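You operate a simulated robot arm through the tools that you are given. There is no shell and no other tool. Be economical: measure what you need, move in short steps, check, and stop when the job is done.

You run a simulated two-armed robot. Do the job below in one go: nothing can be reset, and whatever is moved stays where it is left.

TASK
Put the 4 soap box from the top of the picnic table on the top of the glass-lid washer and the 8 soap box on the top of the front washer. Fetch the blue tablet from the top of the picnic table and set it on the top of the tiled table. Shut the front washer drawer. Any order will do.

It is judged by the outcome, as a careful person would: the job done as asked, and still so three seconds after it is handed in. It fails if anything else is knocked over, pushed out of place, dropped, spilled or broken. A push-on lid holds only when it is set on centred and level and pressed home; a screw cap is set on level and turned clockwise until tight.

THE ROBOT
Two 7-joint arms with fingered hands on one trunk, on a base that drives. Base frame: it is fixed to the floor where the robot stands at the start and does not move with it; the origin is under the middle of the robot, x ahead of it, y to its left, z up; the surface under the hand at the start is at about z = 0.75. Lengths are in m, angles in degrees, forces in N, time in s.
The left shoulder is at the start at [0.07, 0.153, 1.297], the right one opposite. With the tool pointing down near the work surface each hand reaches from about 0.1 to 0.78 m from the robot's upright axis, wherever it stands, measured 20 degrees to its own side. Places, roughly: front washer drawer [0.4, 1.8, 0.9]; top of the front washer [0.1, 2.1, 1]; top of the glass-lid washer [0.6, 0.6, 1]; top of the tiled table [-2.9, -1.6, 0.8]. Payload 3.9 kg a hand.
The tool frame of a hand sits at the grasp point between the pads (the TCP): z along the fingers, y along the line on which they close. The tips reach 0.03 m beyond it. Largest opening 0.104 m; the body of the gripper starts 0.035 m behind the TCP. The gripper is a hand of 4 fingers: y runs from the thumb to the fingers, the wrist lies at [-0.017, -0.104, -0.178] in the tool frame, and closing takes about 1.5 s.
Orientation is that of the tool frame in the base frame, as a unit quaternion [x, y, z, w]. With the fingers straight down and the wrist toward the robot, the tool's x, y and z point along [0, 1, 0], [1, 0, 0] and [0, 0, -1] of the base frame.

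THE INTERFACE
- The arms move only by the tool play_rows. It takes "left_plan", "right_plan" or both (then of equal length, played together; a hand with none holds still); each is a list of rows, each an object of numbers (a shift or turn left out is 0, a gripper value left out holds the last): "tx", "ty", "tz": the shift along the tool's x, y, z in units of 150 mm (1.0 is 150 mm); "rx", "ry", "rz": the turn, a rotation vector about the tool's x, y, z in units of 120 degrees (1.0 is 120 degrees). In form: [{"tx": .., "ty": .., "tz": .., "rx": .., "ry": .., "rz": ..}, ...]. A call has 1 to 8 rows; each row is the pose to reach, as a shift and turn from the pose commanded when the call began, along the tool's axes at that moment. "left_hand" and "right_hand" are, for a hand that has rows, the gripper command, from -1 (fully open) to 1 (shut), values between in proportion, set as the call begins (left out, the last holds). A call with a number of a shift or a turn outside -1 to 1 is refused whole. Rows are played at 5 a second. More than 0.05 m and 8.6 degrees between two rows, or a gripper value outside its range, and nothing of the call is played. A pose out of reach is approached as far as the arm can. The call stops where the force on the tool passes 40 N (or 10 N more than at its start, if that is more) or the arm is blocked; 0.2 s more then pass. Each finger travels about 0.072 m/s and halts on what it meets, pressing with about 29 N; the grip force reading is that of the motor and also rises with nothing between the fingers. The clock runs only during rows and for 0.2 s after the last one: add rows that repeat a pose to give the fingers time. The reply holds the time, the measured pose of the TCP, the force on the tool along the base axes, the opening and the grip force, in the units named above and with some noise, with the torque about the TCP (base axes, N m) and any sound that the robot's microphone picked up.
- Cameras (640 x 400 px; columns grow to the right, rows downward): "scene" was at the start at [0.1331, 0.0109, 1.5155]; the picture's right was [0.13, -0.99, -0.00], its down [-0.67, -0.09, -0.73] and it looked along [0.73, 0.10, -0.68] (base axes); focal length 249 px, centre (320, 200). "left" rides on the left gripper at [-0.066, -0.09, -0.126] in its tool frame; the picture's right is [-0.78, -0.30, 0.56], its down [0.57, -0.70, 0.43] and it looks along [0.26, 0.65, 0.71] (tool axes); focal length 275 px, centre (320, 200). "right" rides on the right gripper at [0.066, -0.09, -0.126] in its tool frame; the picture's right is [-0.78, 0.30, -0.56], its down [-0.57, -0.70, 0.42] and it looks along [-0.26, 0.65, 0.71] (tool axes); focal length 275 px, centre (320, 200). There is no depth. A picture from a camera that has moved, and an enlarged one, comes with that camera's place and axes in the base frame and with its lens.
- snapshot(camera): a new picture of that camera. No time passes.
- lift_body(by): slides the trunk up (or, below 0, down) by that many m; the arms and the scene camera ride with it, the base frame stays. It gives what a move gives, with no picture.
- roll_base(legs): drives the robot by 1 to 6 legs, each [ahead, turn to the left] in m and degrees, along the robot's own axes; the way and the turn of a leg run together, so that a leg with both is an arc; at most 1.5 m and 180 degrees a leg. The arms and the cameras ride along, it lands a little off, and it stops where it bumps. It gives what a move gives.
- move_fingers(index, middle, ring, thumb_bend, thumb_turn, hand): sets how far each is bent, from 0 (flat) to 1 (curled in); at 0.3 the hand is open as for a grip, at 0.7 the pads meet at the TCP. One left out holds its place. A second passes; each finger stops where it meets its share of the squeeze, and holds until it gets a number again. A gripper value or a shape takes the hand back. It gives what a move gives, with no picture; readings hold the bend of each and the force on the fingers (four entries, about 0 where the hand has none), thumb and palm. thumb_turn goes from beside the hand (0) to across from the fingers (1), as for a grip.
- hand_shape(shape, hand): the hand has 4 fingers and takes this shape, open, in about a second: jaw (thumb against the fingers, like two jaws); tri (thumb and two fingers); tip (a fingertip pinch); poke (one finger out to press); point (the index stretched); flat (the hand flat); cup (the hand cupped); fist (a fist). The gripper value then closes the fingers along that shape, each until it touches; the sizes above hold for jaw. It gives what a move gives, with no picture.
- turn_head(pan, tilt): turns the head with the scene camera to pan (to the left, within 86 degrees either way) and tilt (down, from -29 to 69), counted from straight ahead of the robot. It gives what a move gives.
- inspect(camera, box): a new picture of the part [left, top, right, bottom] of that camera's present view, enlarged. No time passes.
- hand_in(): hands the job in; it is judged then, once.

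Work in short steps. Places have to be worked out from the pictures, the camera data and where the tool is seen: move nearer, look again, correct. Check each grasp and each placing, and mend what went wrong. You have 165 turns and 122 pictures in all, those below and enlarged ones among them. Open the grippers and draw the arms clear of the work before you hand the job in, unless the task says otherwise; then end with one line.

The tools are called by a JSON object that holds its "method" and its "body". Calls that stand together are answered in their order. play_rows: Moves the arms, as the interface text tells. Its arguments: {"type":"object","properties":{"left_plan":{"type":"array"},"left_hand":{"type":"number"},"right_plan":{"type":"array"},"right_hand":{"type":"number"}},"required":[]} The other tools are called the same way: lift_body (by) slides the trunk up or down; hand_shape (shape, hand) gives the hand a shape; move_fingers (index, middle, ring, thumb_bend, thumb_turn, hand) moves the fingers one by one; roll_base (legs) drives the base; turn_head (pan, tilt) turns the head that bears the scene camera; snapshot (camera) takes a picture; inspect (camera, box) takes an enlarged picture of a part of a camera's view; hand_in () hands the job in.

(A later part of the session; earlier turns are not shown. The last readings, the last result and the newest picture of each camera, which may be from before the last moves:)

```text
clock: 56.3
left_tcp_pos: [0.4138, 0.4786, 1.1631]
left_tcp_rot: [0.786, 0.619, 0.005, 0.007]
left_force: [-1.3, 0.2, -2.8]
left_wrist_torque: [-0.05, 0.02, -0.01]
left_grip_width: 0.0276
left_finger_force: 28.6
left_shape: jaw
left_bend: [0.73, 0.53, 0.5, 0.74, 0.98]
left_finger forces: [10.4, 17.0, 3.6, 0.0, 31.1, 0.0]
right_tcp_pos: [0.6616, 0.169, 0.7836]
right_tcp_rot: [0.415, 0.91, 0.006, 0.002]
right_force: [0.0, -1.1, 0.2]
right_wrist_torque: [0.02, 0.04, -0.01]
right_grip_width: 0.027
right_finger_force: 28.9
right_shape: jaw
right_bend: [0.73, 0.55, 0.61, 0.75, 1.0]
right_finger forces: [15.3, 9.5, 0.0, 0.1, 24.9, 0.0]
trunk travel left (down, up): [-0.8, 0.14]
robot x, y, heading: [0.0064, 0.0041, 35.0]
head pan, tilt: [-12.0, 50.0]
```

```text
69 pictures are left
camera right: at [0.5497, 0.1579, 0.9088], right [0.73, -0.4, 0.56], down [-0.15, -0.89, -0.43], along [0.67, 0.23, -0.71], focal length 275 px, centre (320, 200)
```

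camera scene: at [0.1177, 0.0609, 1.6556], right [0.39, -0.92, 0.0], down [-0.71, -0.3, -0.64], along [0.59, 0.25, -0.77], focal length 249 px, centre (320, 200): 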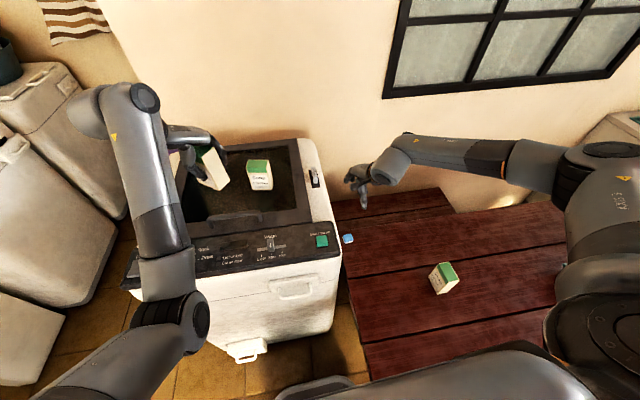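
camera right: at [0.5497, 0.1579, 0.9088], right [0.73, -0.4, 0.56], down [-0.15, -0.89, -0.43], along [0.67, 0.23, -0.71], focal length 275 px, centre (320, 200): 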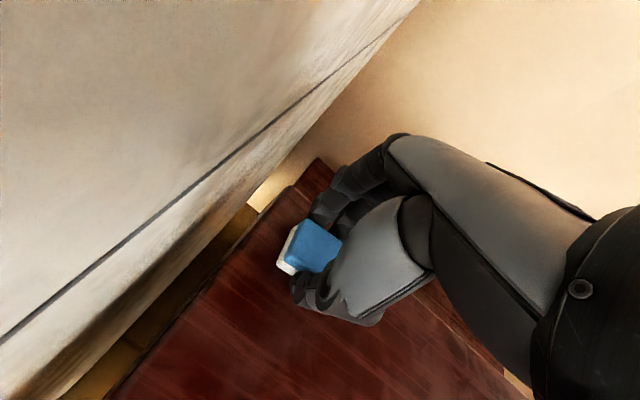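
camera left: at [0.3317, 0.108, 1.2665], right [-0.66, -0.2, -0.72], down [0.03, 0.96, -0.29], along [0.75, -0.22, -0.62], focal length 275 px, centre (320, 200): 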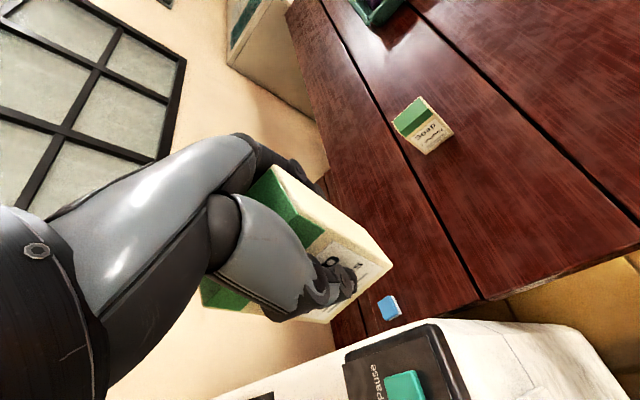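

Width 0.027 with thumb 25 N against index and middle: the tablet is gripped. I lift.

{"method": "play_rows", "body": {"right_plan": [{"tz": -0.1}, {"tz": -0.25}, {"tz": -0.45}, {"tz": -0.7}, {"tz": -1.0}]}}

{"method": "lift_body", "body": {"by": 0.12}}

{"method": "snapshot", "body": {"camera": "right"}}

{"method": "inspect", "body": {"camera": "scene", "box": [280, 120, 480, 245]}}

```text
clock: 57.5
left_tcp_pos: [0.4128, 0.476, 1.1646]
left_tcp_rot: [0.785, 0.619, 0.006, 0.007]
left_force: [-0.7, -0.8, -2.5]
left_wrist_torque: [-0.03, 0.03, 0.02]
left_grip_width: 0.0276
left_finger_force: 29.0
left_shape: jaw
left_bend: [0.73, 0.53, 0.5, 0.74, 0.98]
left_finger forces: [10.3, 16.9, 3.5, 0.1, 31.2, 0.0]
right_tcp_pos: [0.6614, 0.165, 0.9317]
right_tcp_rot: [0.413, 0.911, 0.005, 0.001]
right_force: [-0.2, 0.3, -0.3]
right_wrist_torque: [-0.01, -0.01, 0.01]
right_grip_width: 0.0269
right_finger_force: 29.4
right_shape: jaw
right_bend: [0.73, 0.55, 0.61, 0.75, 1.0]
right_finger forces: [15.4, 9.6, 0.0, 0.0, 25.0, 0.1]
trunk travel left (down, up): [-0.8, 0.14]
robot x, y, heading: [0.0025, 0.0028, 35.2]
head pan, tilt: [-12.0, 50.0]
```

```text
clock: 59.0
left_tcp_pos: [0.4129, 0.477, 1.2836]
left_tcp_rot: [0.785, 0.619, 0.005, 0.007]
left_force: [0.0, 1.0, -2.4]
left_wrist_torque: [0.0, -0.02, 0.0]
left_grip_width: 0.0276
left_finger_force: 28.7
left_shape: jaw
left_bend: [0.73, 0.53, 0.5, 0.74, 0.98]
left_finger forces: [10.6, 17.0, 3.6, 0.0, 31.1, 0.0]
right_tcp_pos: [0.663, 0.1669, 1.0499]
right_tcp_rot: [0.414, 0.91, 0.005, 0.002]
right_force: [-0.4, -0.4, -1.0]
right_wrist_torque: [0.03, 0.0, 0.0]
right_grip_width: 0.0269
right_finger_force: 28.8
right_shape: jaw
right_bend: [0.73, 0.55, 0.61, 0.75, 1.0]
right_finger forces: [15.3, 9.7, 0.0, 0.1, 25.0, 0.0]
trunk travel left (down, up): [-0.92, 0.02]
robot x, y, heading: [0.0036, 0.0079, 35.4]
head pan, tilt: [-12.0, 50.0]
```

```text
68 pictures are left
camera right: at [0.5516, 0.1566, 1.1757], right [0.73, -0.39, 0.56], down [-0.15, -0.89, -0.43], along [0.67, 0.23, -0.71], focal length 275 px, centre (320, 200)
```

right: 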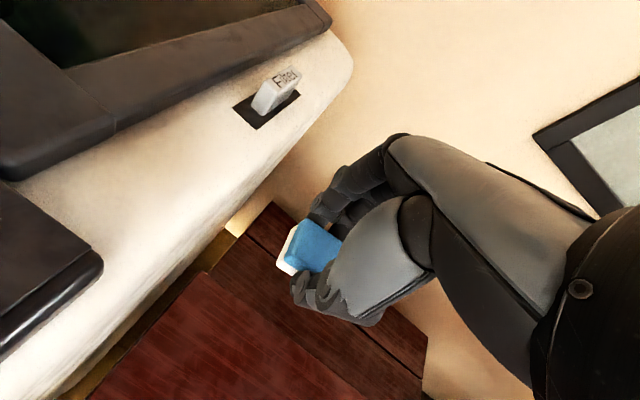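

```text
3.20 times, centred on (380, 182) of scene
camera zoom: at [0.1173, 0.0628, 1.6755], right [0.39, -0.92, 0.0], down [-0.7, -0.3, -0.64], along [0.59, 0.25, -0.77], focal length 797 px, centre (128, 256)
```

zoom: 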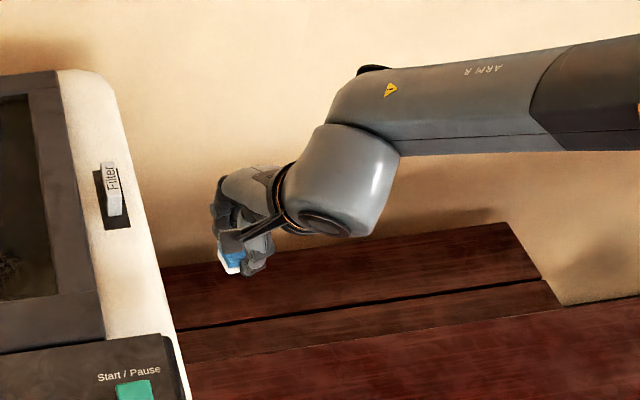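

The tablet is held. I raise the right hand, back away, turn left to face the front washer area, and look.

{"method": "play_rows", "body": {"right_plan": [{"tz": -0.2, "ty": -0.1}, {"tz": -0.4, "ty": -0.2}, {"tz": -0.6, "ty": -0.3}, {"tz": -0.8, "ty": -0.4}, {"tz": -1.0, "ty": -0.5}]}}

{"method": "roll_base", "body": {"legs": [[-0.25, 0], [0, 50]]}}

{"method": "turn_head", "body": {"pan": 0, "tilt": 30}}

{"method": "snapshot", "body": {"camera": "scene"}}

```text
clock: 60.2
left_tcp_pos: [0.4124, 0.4759, 1.2841]
left_tcp_rot: [0.786, 0.619, 0.006, 0.007]
left_force: [-0.5, -0.2, -2.2]
left_wrist_torque: [0.0, 0.0, 0.01]
left_grip_width: 0.0277
left_finger_force: 29.0
left_shape: jaw
left_bend: [0.73, 0.53, 0.5, 0.74, 0.98]
left_finger forces: [10.5, 17.0, 3.6, 0.1, 31.1, 0.0]
right_tcp_pos: [0.6057, 0.1157, 1.2012]
right_tcp_rot: [0.414, 0.91, 0.006, 0.003]
right_force: [-0.3, 0.3, -0.3]
right_wrist_torque: [0.01, -0.02, -0.02]
right_grip_width: 0.0266
right_finger_force: 29.2
right_shape: jaw
right_bend: [0.73, 0.55, 0.61, 0.75, 1.0]
right_finger forces: [15.4, 9.7, 0.1, 0.0, 24.9, 0.0]
trunk travel left (down, up): [-0.92, 0.02]
robot x, y, heading: [0.0055, -0.0017, 35.4]
head pan, tilt: [-12.0, 50.0]
```

```text
clock: 64.2
left_tcp_pos: [-0.2871, 0.4805, 1.2831]
left_tcp_rot: [0.457, 0.89, 0.008, 0.003]
left_force: [-0.1, 1.1, -1.7]
left_wrist_torque: [-0.06, -0.01, 0.02]
left_grip_width: 0.0277
left_finger_force: 28.9
left_shape: jaw
left_bend: [0.73, 0.53, 0.5, 0.74, 0.98]
left_finger forces: [10.4, 16.9, 3.6, 0.0, 30.9, 0.0]
right_tcp_pos: [0.1136, 0.3903, 1.1986]
right_tcp_rot: [-0.001, 1.0, 0.006, -0.001]
right_force: [0.0, 0.4, 0.5]
right_wrist_torque: [-0.01, 0.02, -0.02]
right_grip_width: 0.0269
right_finger_force: 28.9
right_shape: jaw
right_bend: [0.73, 0.55, 0.61, 0.75, 1.0]
right_finger forces: [15.3, 9.6, 0.0, 0.0, 24.7, 0.0]
trunk travel left (down, up): [-0.92, 0.02]
robot x, y, heading: [-0.1945, -0.1385, 84.2]
head pan, tilt: [-12.0, 50.0]
```

```text
clock: 65.1
left_tcp_pos: [-0.287, 0.4815, 1.2822]
left_tcp_rot: [0.456, 0.89, 0.007, 0.005]
left_force: [-0.4, -0.1, -0.9]
left_wrist_torque: [0.0, 0.01, 0.0]
left_grip_width: 0.0274
left_finger_force: 28.6
left_shape: jaw
left_bend: [0.73, 0.53, 0.5, 0.74, 0.98]
left_finger forces: [10.4, 16.9, 3.6, 0.2, 31.0, 0.0]
right_tcp_pos: [0.1119, 0.3908, 1.1981]
right_tcp_rot: [-0.001, 1.0, 0.006, 0.0]
right_force: [-0.1, 0.0, -0.2]
right_wrist_torque: [0.01, -0.01, 0.0]
right_grip_width: 0.0269
right_finger_force: 29.1
right_shape: jaw
right_bend: [0.73, 0.55, 0.61, 0.75, 1.0]
right_finger forces: [15.3, 9.5, 0.1, 0.0, 24.8, 0.1]
trunk travel left (down, up): [-0.92, 0.02]
robot x, y, heading: [-0.1977, -0.1371, 84.4]
head pan, tilt: [0.0, 30.0]
```

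```text
66 pictures are left
camera scene: at [-0.1823, 0.002, 1.705], right [0.99, -0.1, 0.0], down [-0.05, -0.5, -0.87], along [0.09, 0.86, -0.5], focal length 249 px, centre (320, 200)
```

scene: 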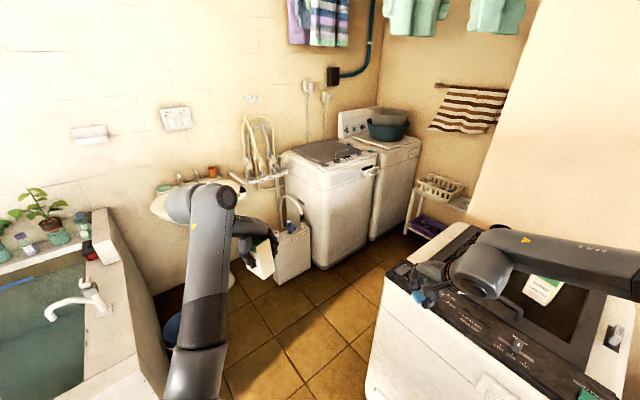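

The front washer is the one at px (330,200) with its drawer around (370,171). I zoom on it.

{"method": "inspect", "body": {"camera": "scene", "box": [250, 100, 442, 220]}}

```text
3.33 times, centred on (346, 160) of scene
camera zoom: at [-0.1823, 0.002, 1.705], right [0.99, -0.1, 0.0], down [-0.05, -0.5, -0.87], along [0.09, 0.86, -0.5], focal length 830 px, centre (233, 333)
```

zoom: 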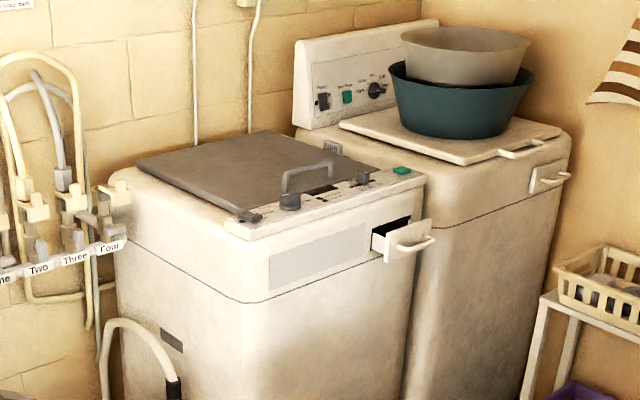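

Layout: front washer's front-left top corner ≈ (0.02,1.60), front-right ≈ (0.50,1.95), drawer open on the right of its front face. There is a floor canister near (-0.28,1.5). I drive round the glass washer's corner.

{"method": "roll_base", "body": {"legs": [[0, 13], [0.8, 0], [0, -38]]}}

{"method": "snapshot", "body": {"camera": "scene"}}

```text
clock: 72.0
left_tcp_pos: [-0.1391, 1.2607, 1.2822]
left_tcp_rot: [0.628, 0.779, 0.007, 0.006]
left_force: [0.3, 0.5, -2.1]
left_wrist_torque: [-0.02, 0.01, 0.04]
left_grip_width: 0.0274
left_finger_force: 29.4
left_shape: jaw
left_bend: [0.73, 0.53, 0.5, 0.74, 0.98]
left_finger forces: [10.4, 16.9, 3.6, 0.0, 30.9, 0.0]
right_tcp_pos: [0.1936, 1.0191, 1.1993]
right_tcp_rot: [0.202, 0.979, 0.006, 0.0]
right_force: [0.4, 0.8, -1.3]
right_wrist_torque: [0.0, 0.01, 0.02]
right_grip_width: 0.027
right_finger_force: 29.6
right_shape: jaw
right_bend: [0.73, 0.55, 0.61, 0.75, 1.0]
right_finger forces: [15.3, 9.5, 0.1, 0.0, 24.5, 0.0]
trunk travel left (down, up): [-0.92, 0.02]
robot x, y, heading: [-0.3011, 0.6545, 60.8]
head pan, tilt: [0.0, 30.0]
```

```text
64 pictures are left
camera scene: at [-0.2334, 0.7804, 1.7051], right [0.87, -0.49, 0.0], down [-0.24, -0.44, -0.87], along [0.42, 0.76, -0.5], focal length 249 px, centre (320, 200)
```

scene: 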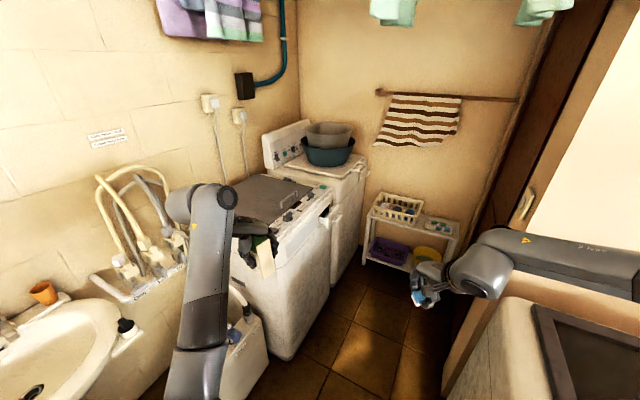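

There is plenty of floor in front of the washers (rack is far at ≈(1.06,2.2)). I drive to ≈ (0.10,1.25) and face heading 80° so the left hand comes over the lid.

{"method": "roll_base", "body": {"legs": [[0, -5], [0.7, 0], [0, 24]]}}

{"method": "turn_head", "body": {"pan": 0, "tilt": 40}}

{"method": "snapshot", "body": {"camera": "scene"}}

{"method": "snapshot", "body": {"camera": "left"}}

```text
clock: 77.5
left_tcp_pos: [0.0598, 1.8621, 1.2826]
left_tcp_rot: [0.497, 0.868, 0.007, 0.004]
left_force: [0.1, 0.1, -1.4]
left_wrist_torque: [0.0, -0.01, 0.02]
left_grip_width: 0.0271
left_finger_force: 29.1
left_shape: jaw
left_bend: [0.73, 0.53, 0.5, 0.74, 0.98]
left_finger forces: [10.4, 16.9, 3.6, 0.0, 30.9, 0.0]
right_tcp_pos: [0.4501, 1.7356, 1.1993]
right_tcp_rot: [0.045, 0.999, 0.005, -0.001]
right_force: [-0.2, 0.4, 0.5]
right_wrist_torque: [0.0, 0.02, 0.01]
right_grip_width: 0.0267
right_finger_force: 29.0
right_shape: jaw
right_bend: [0.73, 0.55, 0.61, 0.75, 1.0]
right_finger forces: [15.0, 9.4, 0.0, 0.1, 24.5, 0.0]
trunk travel left (down, up): [-0.92, 0.02]
robot x, y, heading: [0.0953, 1.241, 79.0]
head pan, tilt: [0.0, 30.0]
```

```text
clock: 78.2
left_tcp_pos: [0.0597, 1.8625, 1.2818]
left_tcp_rot: [0.497, 0.868, 0.007, 0.004]
left_force: [-0.6, 0.5, -1.8]
left_wrist_torque: [-0.04, -0.04, -0.03]
left_grip_width: 0.0275
left_finger_force: 29.2
left_shape: jaw
left_bend: [0.73, 0.53, 0.5, 0.74, 0.98]
left_finger forces: [10.3, 16.8, 3.6, 0.1, 30.7, 0.0]
right_tcp_pos: [0.4492, 1.7377, 1.1984]
right_tcp_rot: [0.045, 0.999, 0.005, -0.001]
right_force: [-0.1, 0.2, -0.1]
right_wrist_torque: [0.0, 0.04, 0.0]
right_grip_width: 0.0267
right_finger_force: 28.8
right_shape: jaw
right_bend: [0.73, 0.55, 0.61, 0.75, 1.0]
right_finger forces: [15.1, 9.4, 0.0, 0.1, 24.5, 0.0]
trunk travel left (down, up): [-0.92, 0.02]
robot x, y, heading: [0.0955, 1.2392, 78.8]
head pan, tilt: [0.0, 40.0]
```

```text
63 pictures are left
camera scene: at [0.1191, 1.3701, 1.6898], right [0.98, -0.19, 0.0], down [-0.12, -0.63, -0.77], along [0.15, 0.75, -0.64], focal length 249 px, centre (320, 200)
```

scene: 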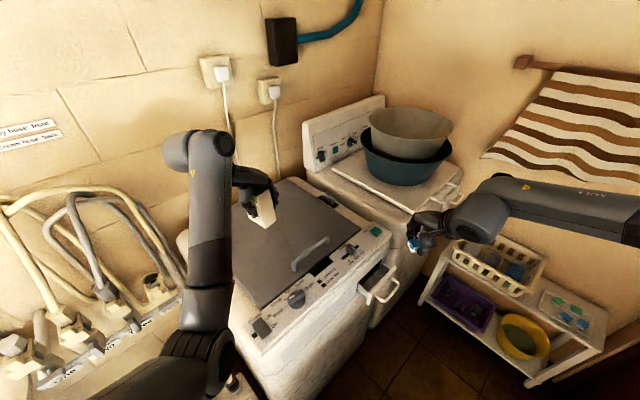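

```text
62 pictures are left
camera left: at [0.0132, 1.759, 1.4066], right [0.15, -0.81, -0.56], down [-0.89, 0.14, -0.44], along [0.44, 0.56, -0.7], focal length 275 px, centre (320, 200)
```

left: 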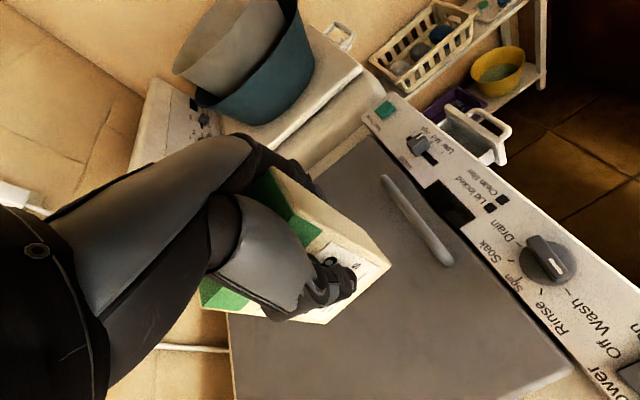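

The lid is flat and clear. Target ≈ (0.02,1.92), clear of the handle. I shift there and descend to z≈1.16.

{"method": "play_rows", "body": {"left_plan": [{"tx": 0.16, "ty": -0.012, "tz": 0.1}, {"tx": 0.31, "ty": -0.024, "tz": 0.25}, {"tx": 0.465, "ty": -0.036, "tz": 0.42}, {"tx": 0.465, "ty": -0.036, "tz": 0.6}, {"tx": 0.465, "ty": -0.036, "tz": 0.8}]}}

{"method": "snapshot", "body": {"camera": "left"}}

{"method": "snapshot", "body": {"camera": "scene"}}

```text
clock: 79.4
left_tcp_pos: [0.0212, 1.9211, 1.161]
left_tcp_rot: [0.497, 0.868, 0.008, 0.005]
left_force: [0.4, 0.4, -2.1]
left_wrist_torque: [-0.03, 0.0, 0.0]
left_grip_width: 0.0272
left_finger_force: 28.7
left_shape: jaw
left_bend: [0.73, 0.53, 0.51, 0.74, 0.98]
left_finger forces: [10.3, 16.7, 3.7, 0.0, 30.7, 0.1]
right_tcp_pos: [0.4489, 1.7375, 1.1982]
right_tcp_rot: [0.045, 0.999, 0.005, -0.001]
right_force: [0.2, -0.1, -1.4]
right_wrist_torque: [0.02, -0.01, 0.0]
right_grip_width: 0.0268
right_finger_force: 28.8
right_shape: jaw
right_bend: [0.73, 0.55, 0.61, 0.75, 1.0]
right_finger forces: [15.1, 9.5, 0.1, 0.0, 24.5, 0.0]
trunk travel left (down, up): [-0.92, 0.02]
robot x, y, heading: [0.0909, 1.2349, 79.0]
head pan, tilt: [0.0, 40.0]
```

```text
61 pictures are left
camera left: at [-0.0245, 1.8175, 1.2836], right [0.15, -0.81, -0.56], down [-0.89, 0.14, -0.44], along [0.44, 0.56, -0.7], focal length 275 px, centre (320, 200)
```

left: 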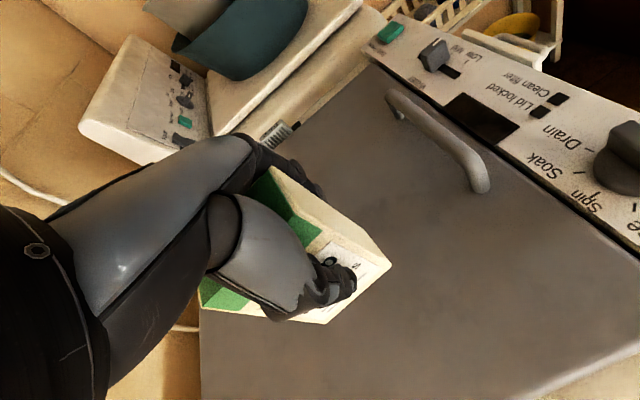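

```text
60 pictures are left
camera scene: at [0.1183, 1.3708, 1.6898], right [0.98, -0.19, 0.0], down [-0.12, -0.63, -0.77], along [0.15, 0.75, -0.64], focal length 249 px, centre (320, 200)
```

scene: 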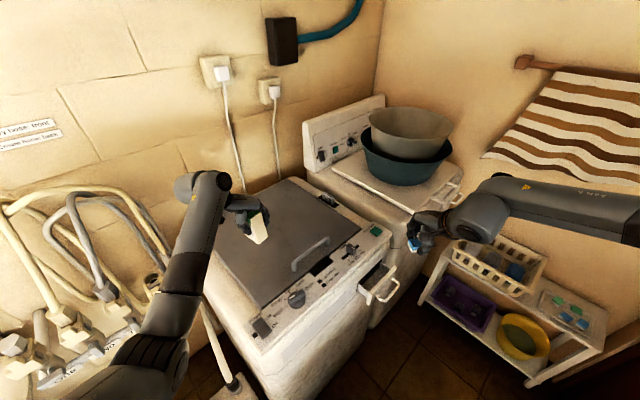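

The drop point is mid-lid. I descend to z≈1.085, then in slow 4 mm steps until contact.

{"method": "play_rows", "body": {"left_plan": [{"tz": 0.17}, {"tz": 0.34}, {"tz": 0.5}]}}

{"method": "play_rows", "body": {"left_plan": [{"tz": 0.025}, {"tz": 0.05}, {"tz": 0.075}, {"tz": 0.1}]}}

```text
clock: 80.2
left_tcp_pos: [0.0217, 1.9233, 1.0842]
left_tcp_rot: [0.497, 0.868, 0.007, 0.006]
left_force: [-0.8, -0.7, -1.8]
left_wrist_torque: [-0.03, -0.01, 0.01]
left_grip_width: 0.0272
left_finger_force: 28.9
left_shape: jaw
left_bend: [0.73, 0.53, 0.51, 0.74, 0.98]
left_finger forces: [10.3, 16.7, 3.6, 0.1, 30.7, 0.0]
right_tcp_pos: [0.4489, 1.7386, 1.1992]
right_tcp_rot: [0.045, 0.999, 0.004, -0.001]
right_force: [0.0, 0.0, 0.6]
right_wrist_torque: [0.01, -0.03, 0.02]
right_grip_width: 0.0266
right_finger_force: 29.5
right_shape: jaw
right_bend: [0.73, 0.55, 0.61, 0.75, 1.0]
right_finger forces: [15.2, 9.4, 0.1, 0.0, 24.5, 0.0]
trunk travel left (down, up): [-0.92, 0.02]
robot x, y, heading: [0.0892, 1.2371, 79.2]
head pan, tilt: [0.0, 40.0]
```

```text
clock: 81.2
left_tcp_pos: [0.0222, 1.9201, 1.081]
left_tcp_rot: [0.496, 0.868, 0.015, 0.001]
left_force: [-1.2, 5.9, 37.7]
left_wrist_torque: [-0.17, 0.37, 0.15]
left_grip_width: 0.0279
left_finger_force: 29.2
left_shape: jaw
left_bend: [0.74, 0.53, 0.5, 0.74, 0.98]
left_finger forces: [19.2, 18.8, 4.7, 0.0, 37.4, 0.1]
right_tcp_pos: [0.4486, 1.7327, 1.2029]
right_tcp_rot: [0.045, 0.999, 0.007, -0.001]
right_force: [-0.2, 0.1, -0.7]
right_wrist_torque: [0.0, 0.01, 0.01]
right_grip_width: 0.027
right_finger_force: 29.0
right_shape: jaw
right_bend: [0.73, 0.55, 0.61, 0.75, 1.0]
right_finger forces: [15.1, 9.4, 0.1, 0.1, 24.5, 0.0]
trunk travel left (down, up): [-0.92, 0.02]
robot x, y, heading: [0.0895, 1.2362, 78.9]
head pan, tilt: [0.0, 40.0]
```

Contact around 1.081 with 38 N. I ease up about 9 mm of command to relieve it.

{"method": "play_rows", "body": {"left_plan": [{"tz": -0.03}, {"tz": -0.055}]}}

{"method": "inspect", "body": {"camera": "scene", "box": [190, 170, 350, 270]}}

```text
clock: 81.8
left_tcp_pos: [0.0238, 1.9217, 1.081]
left_tcp_rot: [0.497, 0.868, 0.008, 0.003]
left_force: [1.3, 6.1, 21.1]
left_wrist_torque: [0.2, 0.17, 0.07]
left_grip_width: 0.028
left_finger_force: 28.6
left_shape: jaw
left_bend: [0.74, 0.53, 0.5, 0.74, 0.98]
left_finger forces: [14.4, 20.6, 4.8, 0.0, 33.6, 0.0]
right_tcp_pos: [0.4508, 1.7357, 1.1996]
right_tcp_rot: [0.044, 0.999, 0.007, -0.001]
right_force: [0.6, 1.1, -0.3]
right_wrist_torque: [0.01, 0.03, 0.02]
right_grip_width: 0.0268
right_finger_force: 29.0
right_shape: jaw
right_bend: [0.73, 0.55, 0.61, 0.75, 1.0]
right_finger forces: [15.1, 9.4, 0.0, 0.0, 24.5, 0.0]
trunk travel left (down, up): [-0.92, 0.02]
robot x, y, heading: [0.0898, 1.239, 79.0]
head pan, tilt: [0.0, 40.0]
```

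```text
4.00 times, centred on (270, 220) of scene
camera zoom: at [0.1199, 1.3677, 1.6898], right [0.98, -0.19, 0.0], down [-0.12, -0.63, -0.77], along [0.15, 0.75, -0.64], focal length 996 px, centre (520, 120)
```

zoom: 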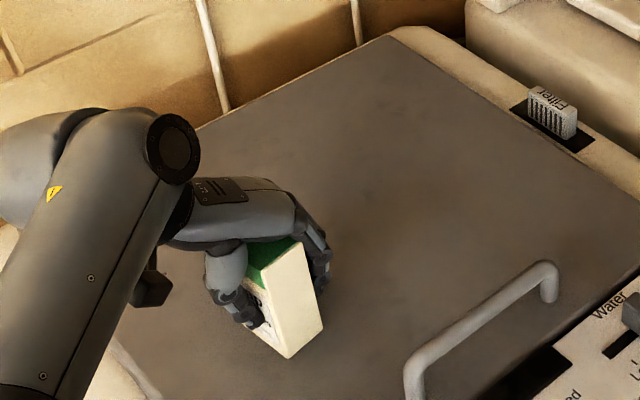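

The box looks upright on the lid. I ease slightly more and open part-way.

{"method": "play_rows", "body": {"left_plan": [{"tz": -0.025}, {"tz": -0.03}]}}

{"method": "play_rows", "body": {"left_plan": [{"tz": 0}, {"tz": 0}, {"tz": 0}, {"tz": 0}], "left_hand": 0.2}}

{"method": "inspect", "body": {"camera": "scene", "box": [190, 170, 350, 270]}}

{"method": "snapshot", "body": {"camera": "left"}}

```text
clock: 82.4
left_tcp_pos: [0.0215, 1.9195, 1.0825]
left_tcp_rot: [0.497, 0.868, 0.003, 0.005]
left_force: [1.1, 0.9, 2.3]
left_wrist_torque: [0.11, 0.06, -0.07]
left_grip_width: 0.0275
left_finger_force: 29.1
left_shape: jaw
left_bend: [0.74, 0.53, 0.5, 0.74, 0.99]
left_finger forces: [10.4, 19.1, 4.1, 0.1, 31.8, 0.0]
right_tcp_pos: [0.4493, 1.7369, 1.1984]
right_tcp_rot: [0.044, 0.999, 0.005, 0.0]
right_force: [0.7, 0.0, 0.1]
right_wrist_torque: [0.01, -0.02, 0.0]
right_grip_width: 0.0268
right_finger_force: 29.0
right_shape: jaw
right_bend: [0.73, 0.55, 0.61, 0.75, 1.0]
right_finger forces: [15.0, 9.4, 0.1, 0.0, 24.4, 0.1]
trunk travel left (down, up): [-0.92, 0.02]
robot x, y, heading: [0.0882, 1.2354, 79.0]
head pan, tilt: [0.0, 40.0]
```

```text
clock: 83.4
left_tcp_pos: [0.0203, 1.9215, 1.0839]
left_tcp_rot: [0.497, 0.868, 0.008, 0.004]
left_force: [-0.3, -0.3, -0.4]
left_wrist_torque: [-0.05, 0.02, 0.01]
left_grip_width: 0.0414
left_finger_force: 0.1
left_shape: jaw
left_bend: [0.74, 0.49, 0.46, 0.72, 1.0]
left_finger forces: [0.0, 0.1, 0.1, 0.1, 0.1, 0.1]
right_tcp_pos: [0.4495, 1.7369, 1.1997]
right_tcp_rot: [0.044, 0.999, 0.005, -0.001]
right_force: [0.4, 0.0, -0.9]
right_wrist_torque: [0.0, -0.01, 0.04]
right_grip_width: 0.0266
right_finger_force: 29.1
right_shape: jaw
right_bend: [0.73, 0.55, 0.61, 0.75, 1.0]
right_finger forces: [15.2, 9.3, 0.1, 0.0, 24.5, 0.0]
trunk travel left (down, up): [-0.92, 0.02]
robot x, y, heading: [0.0972, 1.2393, 78.9]
head pan, tilt: [0.0, 40.0]
```

```text
4.00 times, centred on (270, 220) of scene
camera zoom: at [0.1184, 1.3704, 1.6898], right [0.98, -0.19, 0.0], down [-0.12, -0.63, -0.77], along [0.15, 0.75, -0.64], focal length 996 px, centre (520, 120)
```

zoom: 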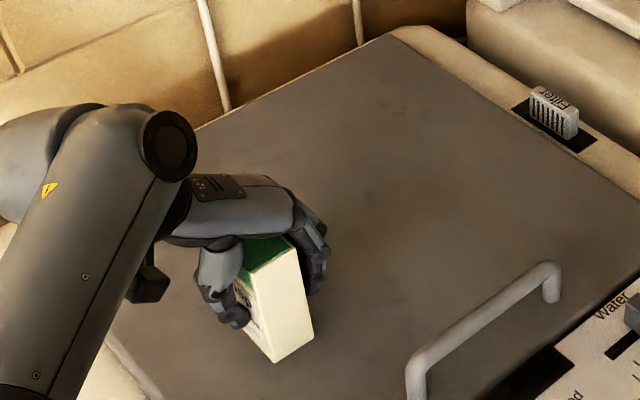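

```text
57 pictures are left
camera left: at [-0.025, 1.8186, 1.2082], right [0.15, -0.81, -0.56], down [-0.89, 0.14, -0.44], along [0.44, 0.56, -0.7], focal length 275 px, centre (320, 200)
```

left: 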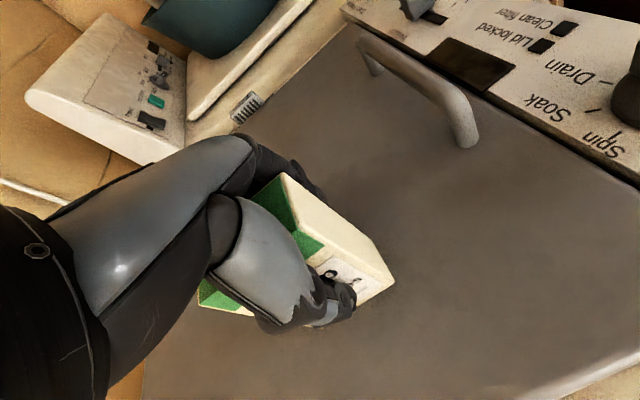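

The box stands on its own. I open fully and raise the left hand straight up.

{"method": "play_rows", "body": {"left_plan": [{"tz": 0}, {"tz": 0}, {"tz": 0}, {"tz": 0}, {"tz": 0}], "left_hand": -1}}

{"method": "play_rows", "body": {"left_plan": [{"tz": -0.15}, {"tz": -0.35}, {"tz": -0.55}, {"tz": -0.75}, {"tz": -1.0}]}}

{"method": "snapshot", "body": {"camera": "scene"}}

```text
clock: 84.6
left_tcp_pos: [0.0213, 1.9218, 1.0833]
left_tcp_rot: [0.497, 0.868, 0.008, 0.004]
left_force: [0.2, -0.6, -0.1]
left_wrist_torque: [-0.03, 0.01, -0.04]
left_grip_width: 0.1036
left_finger_force: 0.2
left_shape: jaw
left_bend: [0.3, 0.3, 0.3, 0.3, 0.97]
left_finger forces: [0.0, 0.0, 0.0, 0.0, 0.0, 0.1]
right_tcp_pos: [0.4489, 1.7367, 1.1996]
right_tcp_rot: [0.044, 0.999, 0.005, -0.001]
right_force: [0.4, -0.9, -0.1]
right_wrist_torque: [-0.01, 0.01, 0.08]
right_grip_width: 0.0266
right_finger_force: 29.0
right_shape: jaw
right_bend: [0.73, 0.55, 0.61, 0.75, 1.0]
right_finger forces: [15.1, 9.4, 0.0, 0.0, 24.6, 0.0]
trunk travel left (down, up): [-0.92, 0.02]
robot x, y, heading: [0.0907, 1.2341, 79.1]
head pan, tilt: [0.0, 40.0]
```

```text
clock: 85.8
left_tcp_pos: [0.0208, 1.9188, 1.2346]
left_tcp_rot: [0.497, 0.868, 0.007, 0.006]
left_force: [-0.2, -0.1, -0.4]
left_wrist_torque: [0.02, 0.0, 0.0]
left_grip_width: 0.104
left_finger_force: 0.0
left_shape: jaw
left_bend: [0.3, 0.3, 0.3, 0.3, 0.97]
left_finger forces: [0.0, 0.0, 0.0, 0.0, 0.0, 0.1]
right_tcp_pos: [0.4495, 1.7365, 1.1993]
right_tcp_rot: [0.044, 0.999, 0.005, -0.001]
right_force: [-0.4, 0.2, 0.7]
right_wrist_torque: [-0.01, 0.03, 0.02]
right_grip_width: 0.0266
right_finger_force: 28.7
right_shape: jaw
right_bend: [0.73, 0.55, 0.61, 0.75, 1.0]
right_finger forces: [15.2, 9.4, 0.0, 0.0, 24.5, 0.1]
trunk travel left (down, up): [-0.92, 0.02]
robot x, y, heading: [0.0946, 1.2389, 79.1]
head pan, tilt: [0.0, 40.0]
```

```text
56 pictures are left
camera scene: at [0.1184, 1.3698, 1.6898], right [0.98, -0.19, 0.0], down [-0.12, -0.63, -0.77], along [0.15, 0.75, -0.64], focal length 249 px, centre (320, 200)
```

scene: 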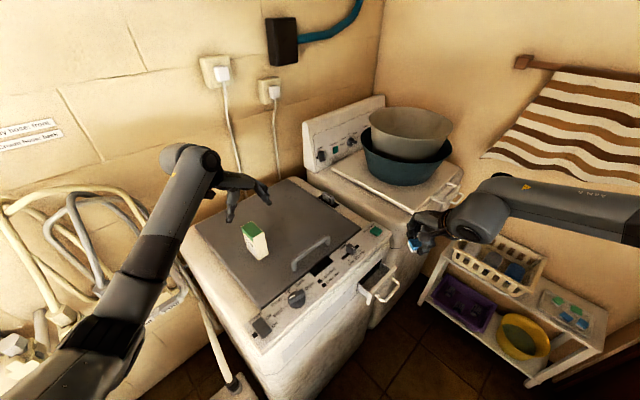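

The 8 box stands on the front washer. Now the drawer: I zoom on it.

{"method": "inspect", "body": {"camera": "scene", "box": [320, 220, 448, 300]}}

{"method": "snapshot", "body": {"camera": "right"}}

```text
5.00 times, centred on (384, 260) of scene
camera zoom: at [0.1184, 1.3698, 1.6898], right [0.98, -0.19, 0.0], down [-0.12, -0.63, -0.77], along [0.15, 0.75, -0.64], focal length 1246 px, centre (0, -100)
```

zoom: 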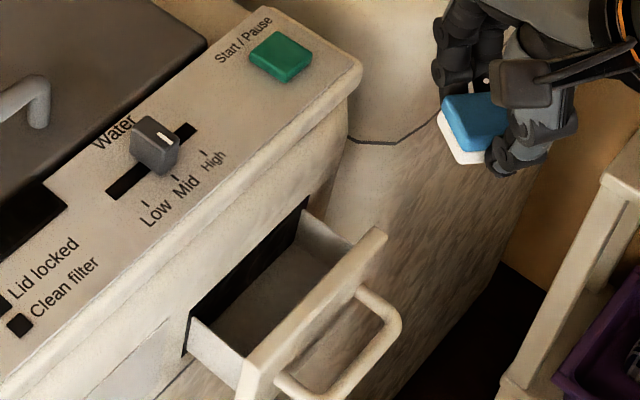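

```text
54 pictures are left
camera right: at [0.3755, 1.6515, 1.3248], right [0.8, 0.22, 0.56], down [0.51, -0.74, -0.43], along [0.32, 0.63, -0.71], focal length 275 px, centre (320, 200)
```

right: 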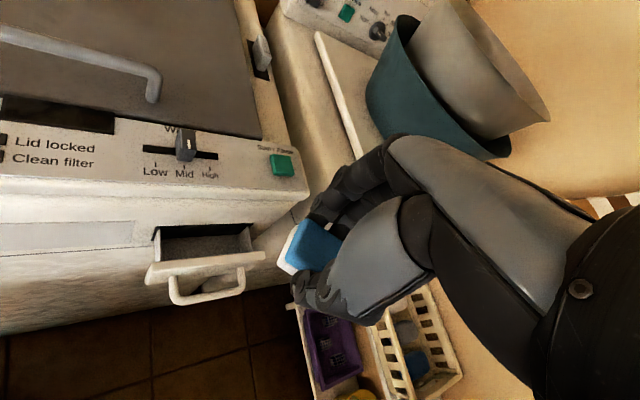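

Drawer plate is ≈ (0.41,1.78) z≈0.94, open 5–6 cm along n=(0.58,-0.82), with its handle ≈ (0.435,1.745,0.93). I'll stand in front of it; first I draw both hands in so the drive is safe.

{"method": "play_rows", "body": {"left_plan": [{"tx": -0.2, "ty": -0.176, "tz": -0.06}, {"tx": -0.4, "ty": -0.352, "tz": -0.12}, {"tx": -0.6, "ty": -0.528, "tz": -0.18}, {"tx": -0.8, "ty": -0.704, "tz": -0.2}, {"tx": -1.0, "ty": -0.88, "tz": -0.2}], "right_plan": [{"tx": 0.02, "ty": -0.2}, {"tx": 0.04, "ty": -0.4}, {"tx": 0.07, "ty": -0.6}, {"tx": 0.09, "ty": -0.8}, {"tx": 0.11, "ty": -1.0}]}}

{"method": "roll_base", "body": {"legs": [[0, -74], [0.4, 0]]}}

{"method": "snapshot", "body": {"camera": "scene"}}

```text
clock: 87.0
left_tcp_pos: [-0.0212, 1.7191, 1.2634]
left_tcp_rot: [0.497, 0.868, 0.009, 0.004]
left_force: [-0.5, -1.0, -0.9]
left_wrist_torque: [0.05, -0.01, 0.0]
left_grip_width: 0.1037
left_finger_force: 0.0
left_shape: jaw
left_bend: [0.3, 0.3, 0.3, 0.3, 0.97]
left_finger forces: [0.0, 0.0, 0.0, 0.0, 0.0, 0.0]
right_tcp_pos: [0.4172, 1.5865, 1.2003]
right_tcp_rot: [0.044, 0.999, 0.007, -0.001]
right_force: [0.0, -1.5, 0.3]
right_wrist_torque: [0.0, 0.0, 0.03]
right_grip_width: 0.0267
right_finger_force: 29.1
right_shape: jaw
right_bend: [0.73, 0.55, 0.61, 0.75, 1.0]
right_finger forces: [15.2, 9.3, 0.0, 0.0, 24.6, 0.1]
trunk travel left (down, up): [-0.92, 0.02]
robot x, y, heading: [0.0922, 1.2332, 78.8]
head pan, tilt: [0.0, 40.0]
```

```text
clock: 91.6
left_tcp_pos: [0.6675, 1.5085, 1.2637]
left_tcp_rot: [0.913, 0.407, 0.005, 0.008]
left_force: [0.7, -0.4, -0.5]
left_wrist_torque: [-0.04, 0.02, -0.01]
left_grip_width: 0.1036
left_finger_force: 0.2
left_shape: jaw
left_bend: [0.3, 0.3, 0.3, 0.3, 0.97]
left_finger forces: [0.0, 0.0, 0.1, 0.0, 0.0, 0.0]
right_tcp_pos: [0.6647, 1.0481, 1.1955]
right_tcp_rot: [0.63, 0.777, -0.004, -0.006]
right_force: [-25.8, -11.2, 5.9]
right_wrist_torque: [0.11, -0.71, -1.01]
right_grip_width: 0.0263
right_finger_force: 28.6
right_shape: jaw
right_bend: [0.73, 0.56, 0.72, 0.75, 1.0]
right_finger forces: [15.3, 18.0, 25.5, 0.1, 25.9, 0.0]
trunk travel left (down, up): [-0.92, 0.02]
robot x, y, heading: [0.2429, 1.255, 6.3]
head pan, tilt: [0.0, 40.0]
stopped in leg 2: the force on the tool passed its limit at 112 N (the readings are from after the stop); the commanded pose is now the measured one
```

```text
53 pictures are left
camera scene: at [0.3717, 1.2678, 1.6905], right [0.11, -0.99, 0.0], down [-0.64, -0.07, -0.77], along [0.76, 0.09, -0.64], focal length 249 px, centre (320, 200)
```

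scene: 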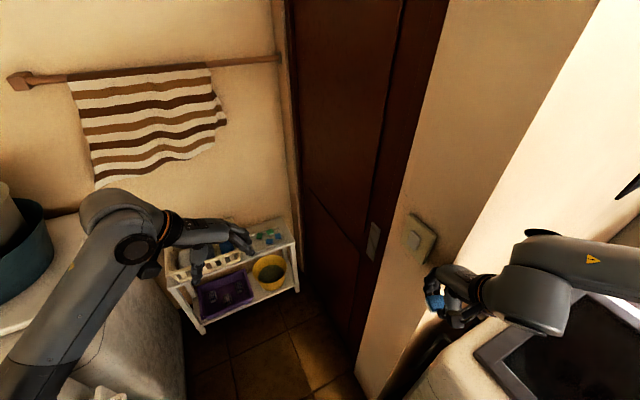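

The right hand touched the wall column behind the glass washer. I back off right away and check the tablet.

{"method": "roll_base", "body": {"legs": [[-0.12, 0]]}}

{"method": "snapshot", "body": {"camera": "right"}}

{"method": "snapshot", "body": {"camera": "scene"}}

```text
clock: 92.9
left_tcp_pos: [0.5548, 1.4983, 1.2592]
left_tcp_rot: [0.912, 0.41, 0.0, 0.008]
left_force: [-0.3, 1.4, 0.4]
left_wrist_torque: [-0.02, -0.01, 0.02]
left_grip_width: 0.1037
left_finger_force: 0.1
left_shape: jaw
left_bend: [0.3, 0.3, 0.3, 0.3, 0.97]
left_finger forces: [0.0, 0.0, 0.0, 0.0, 0.0, 0.0]
right_tcp_pos: [0.5567, 1.0402, 1.1936]
right_tcp_rot: [0.626, 0.78, -0.003, -0.004]
right_force: [0.9, -0.2, 0.1]
right_wrist_torque: [0.03, -0.01, 0.01]
right_grip_width: 0.0266
right_finger_force: 29.1
right_shape: jaw
right_bend: [0.73, 0.55, 0.72, 0.75, 1.0]
right_finger forces: [15.7, 9.7, 0.0, 0.0, 25.5, 0.0]
trunk travel left (down, up): [-0.92, 0.02]
robot x, y, heading: [0.1227, 1.2367, 6.7]
head pan, tilt: [0.0, 40.0]
```

```text
52 pictures are left
camera right: at [0.4566, 1.0847, 1.3213], right [0.46, -0.69, 0.55], down [-0.57, -0.71, -0.42], along [0.68, -0.12, -0.72], focal length 275 px, centre (320, 200)
```

right: 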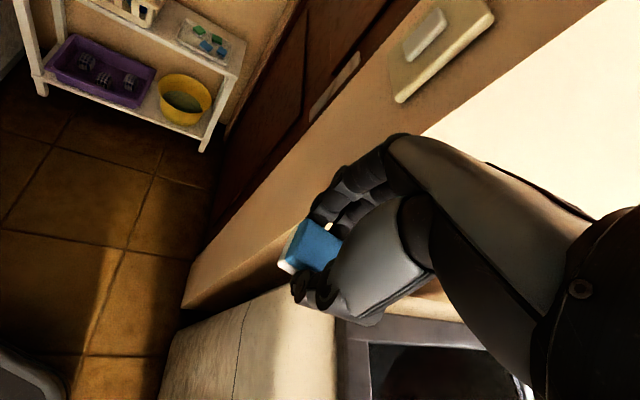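

```text
51 pictures are left
camera scene: at [0.2629, 1.2592, 1.6892], right [0.12, -0.99, 0.0], down [-0.64, -0.08, -0.76], along [0.76, 0.09, -0.65], focal length 249 px, centre (320, 200)
```

scene: 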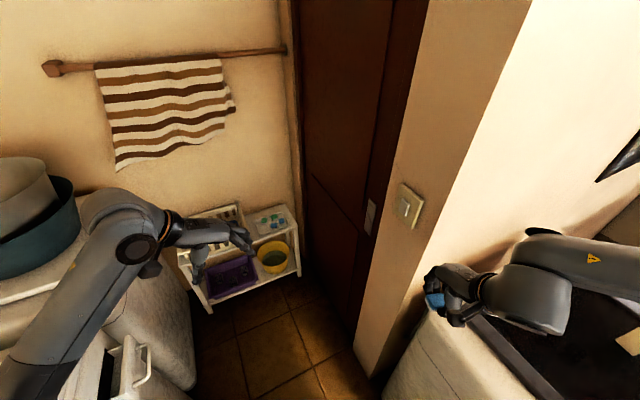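

Tablet is still held. I'll get in front of the drawer differently: turn around in place, reverse 0.3 m, then turn to face it, keeping the hands away from the column.

{"method": "roll_base", "body": {"legs": [[0, 88], [0, 87]]}}

{"method": "roll_base", "body": {"legs": [[-0.3, 0], [0, -92]]}}

{"method": "snapshot", "body": {"camera": "scene"}}

```text
clock: 100.6
left_tcp_pos: [-0.3357, 1.0404, 1.2603]
left_tcp_rot: [-0.352, 0.936, 0.007, -0.003]
left_force: [0.0, -0.9, 0.3]
left_wrist_torque: [0.0, -0.01, 0.02]
left_grip_width: 0.1035
left_finger_force: 0.0
left_shape: jaw
left_bend: [0.3, 0.3, 0.3, 0.3, 0.97]
left_finger forces: [0.0, 0.0, 0.0, 0.1, 0.1, 0.0]
right_tcp_pos: [-0.2803, 1.4968, 1.1959]
right_tcp_rot: [0.738, -0.675, 0.004, -0.002]
right_force: [0.0, 0.3, -0.1]
right_wrist_torque: [0.03, 0.01, 0.02]
right_grip_width: 0.0264
right_finger_force: 29.1
right_shape: jaw
right_bend: [0.73, 0.56, 0.72, 0.75, 1.0]
right_finger forces: [14.9, 9.1, 0.1, 0.0, 24.1, 0.0]
trunk travel left (down, up): [-0.92, 0.02]
robot x, y, heading: [0.1191, 1.2415, 179.4]
head pan, tilt: [0.0, 40.0]
```

```text
clock: 106.5
left_tcp_pos: [0.2061, 1.6907, 1.2606]
left_tcp_rot: [0.403, 0.915, 0.006, 0.004]
left_force: [-0.2, -0.3, -0.6]
left_wrist_torque: [-0.02, -0.01, 0.0]
left_grip_width: 0.1033
left_finger_force: 0.1
left_shape: jaw
left_bend: [0.3, 0.3, 0.3, 0.3, 0.97]
left_finger forces: [0.0, 0.0, 0.1, 0.0, 0.0, 0.1]
right_tcp_pos: [0.6656, 1.6467, 1.1957]
right_tcp_rot: [-0.057, 0.998, -0.004, -0.001]
right_force: [0.6, -0.7, -0.3]
right_wrist_torque: [0.0, 0.01, -0.03]
right_grip_width: 0.0262
right_finger_force: 29.7
right_shape: jaw
right_bend: [0.73, 0.56, 0.72, 0.75, 1.0]
right_finger forces: [14.8, 9.0, 0.0, 0.1, 23.9, 0.1]
trunk travel left (down, up): [-0.92, 0.02]
robot x, y, heading: [0.4203, 1.2429, 90.9]
head pan, tilt: [0.0, 40.0]
```

```text
50 pictures are left
camera scene: at [0.4176, 1.3741, 1.6898], right [1.0, 0.02, 0.0], down [0.01, -0.64, -0.77], along [-0.01, 0.77, -0.64], focal length 249 px, centre (320, 200)
```

scene: 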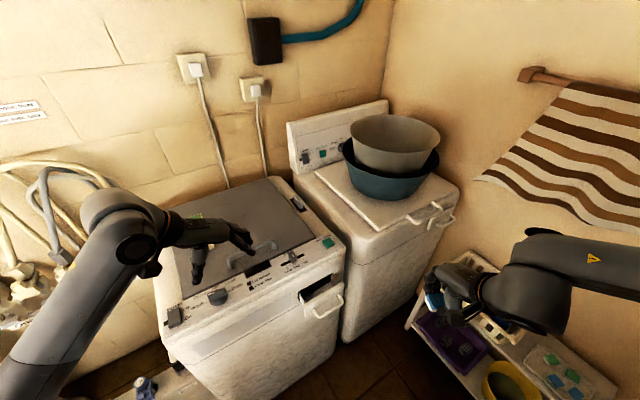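

Good spot: robot at (0.42,1.24) facing the washers. I make a left fist and move the right hand further right to give room.

{"method": "hand_shape", "body": {"hand": "left", "shape": "fist"}}

{"method": "play_rows", "body": {"right_plan": [{"tx": -0.18, "ty": -0.15}, {"tx": -0.36, "ty": -0.3}, {"tx": -0.54, "ty": -0.45}, {"tx": -0.7, "ty": -0.6}], "left_plan": [{"tx": -0.22, "ty": 0.13, "tz": 0.03}, {"tx": -0.44, "ty": 0.26, "tz": 0.06}, {"tx": -0.66, "ty": 0.39, "tz": 0.09}, {"tx": -0.88, "ty": 0.52, "tz": 0.12}]}}

{"method": "snapshot", "body": {"camera": "left"}}

{"method": "snapshot", "body": {"camera": "scene"}}

```text
clock: 107.3
left_tcp_pos: [0.2074, 1.6916, 1.2617]
left_tcp_rot: [0.403, 0.915, 0.007, 0.004]
left_force: [-0.4, 0.4, 0.1]
left_wrist_torque: [0.03, 0.0, 0.0]
left_grip_width: 0.0
left_finger_force: 0.1
left_shape: fist
left_bend: [1.0, 1.0, 1.0, 0.84, 0.84]
left_finger forces: [0.0, 0.0, 0.0, 0.0, 0.1, 0.0]
right_tcp_pos: [0.665, 1.6478, 1.1957]
right_tcp_rot: [-0.059, 0.998, -0.003, -0.001]
right_force: [-0.5, -0.4, 0.0]
right_wrist_torque: [0.02, 0.03, 0.0]
right_grip_width: 0.0264
right_finger_force: 28.9
right_shape: jaw
right_bend: [0.73, 0.56, 0.72, 0.75, 1.0]
right_finger forces: [14.8, 9.0, 0.0, 0.1, 23.9, 0.1]
trunk travel left (down, up): [-0.92, 0.02]
robot x, y, heading: [0.4211, 1.2372, 91.0]
head pan, tilt: [0.0, 40.0]
```

```text
clock: 108.3
left_tcp_pos: [0.3589, 1.6452, 1.244]
left_tcp_rot: [0.403, 0.915, 0.007, 0.002]
left_force: [0.2, -0.5, 0.0]
left_wrist_torque: [0.02, 0.02, 0.01]
left_grip_width: 0.0
left_finger_force: 0.0
left_shape: fist
left_bend: [1.0, 1.0, 1.0, 0.84, 0.84]
left_finger forces: [0.0, 0.0, 0.1, 0.0, 0.0, 0.1]
right_tcp_pos: [0.7807, 1.5702, 1.1919]
right_tcp_rot: [-0.058, 0.998, -0.003, -0.002]
right_force: [0.3, -0.4, -1.7]
right_wrist_torque: [0.03, 0.0, 0.04]
right_grip_width: 0.0263
right_finger_force: 29.0
right_shape: jaw
right_bend: [0.73, 0.56, 0.72, 0.75, 1.0]
right_finger forces: [14.9, 9.0, 0.1, 0.0, 23.9, 0.0]
trunk travel left (down, up): [-0.92, 0.02]
robot x, y, heading: [0.4206, 1.2384, 90.7]
head pan, tilt: [0.0, 40.0]
```

```text
49 pictures are left
camera left: at [0.3355, 1.5341, 1.3674], right [0.31, -0.77, -0.56], down [-0.9, -0.05, -0.43], along [0.31, 0.64, -0.7], focal length 275 px, centre (320, 200)
```

left: 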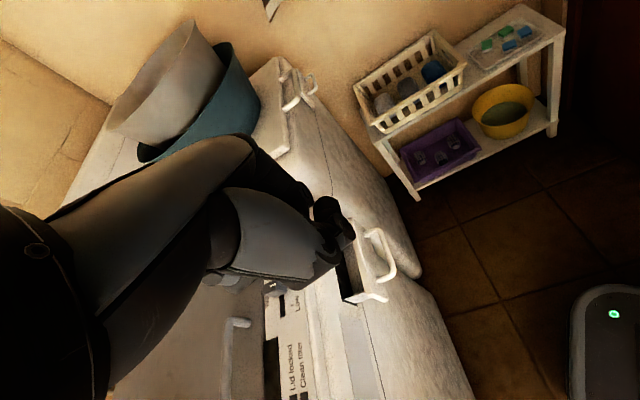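

```text
48 pictures are left
camera scene: at [0.4216, 1.3733, 1.6899], right [1.0, 0.02, 0.0], down [0.01, -0.64, -0.77], along [-0.01, 0.77, -0.64], focal length 249 px, centre (320, 200)
```

scene: 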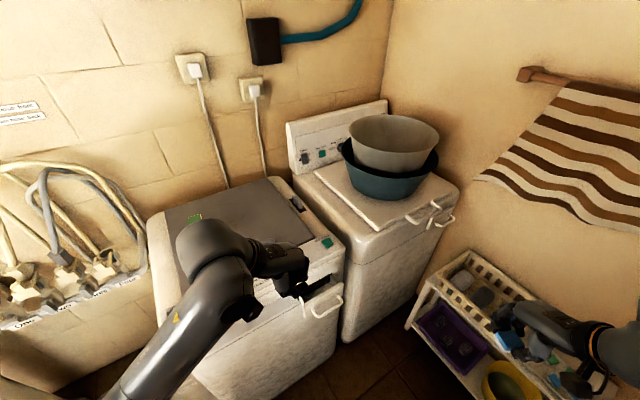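

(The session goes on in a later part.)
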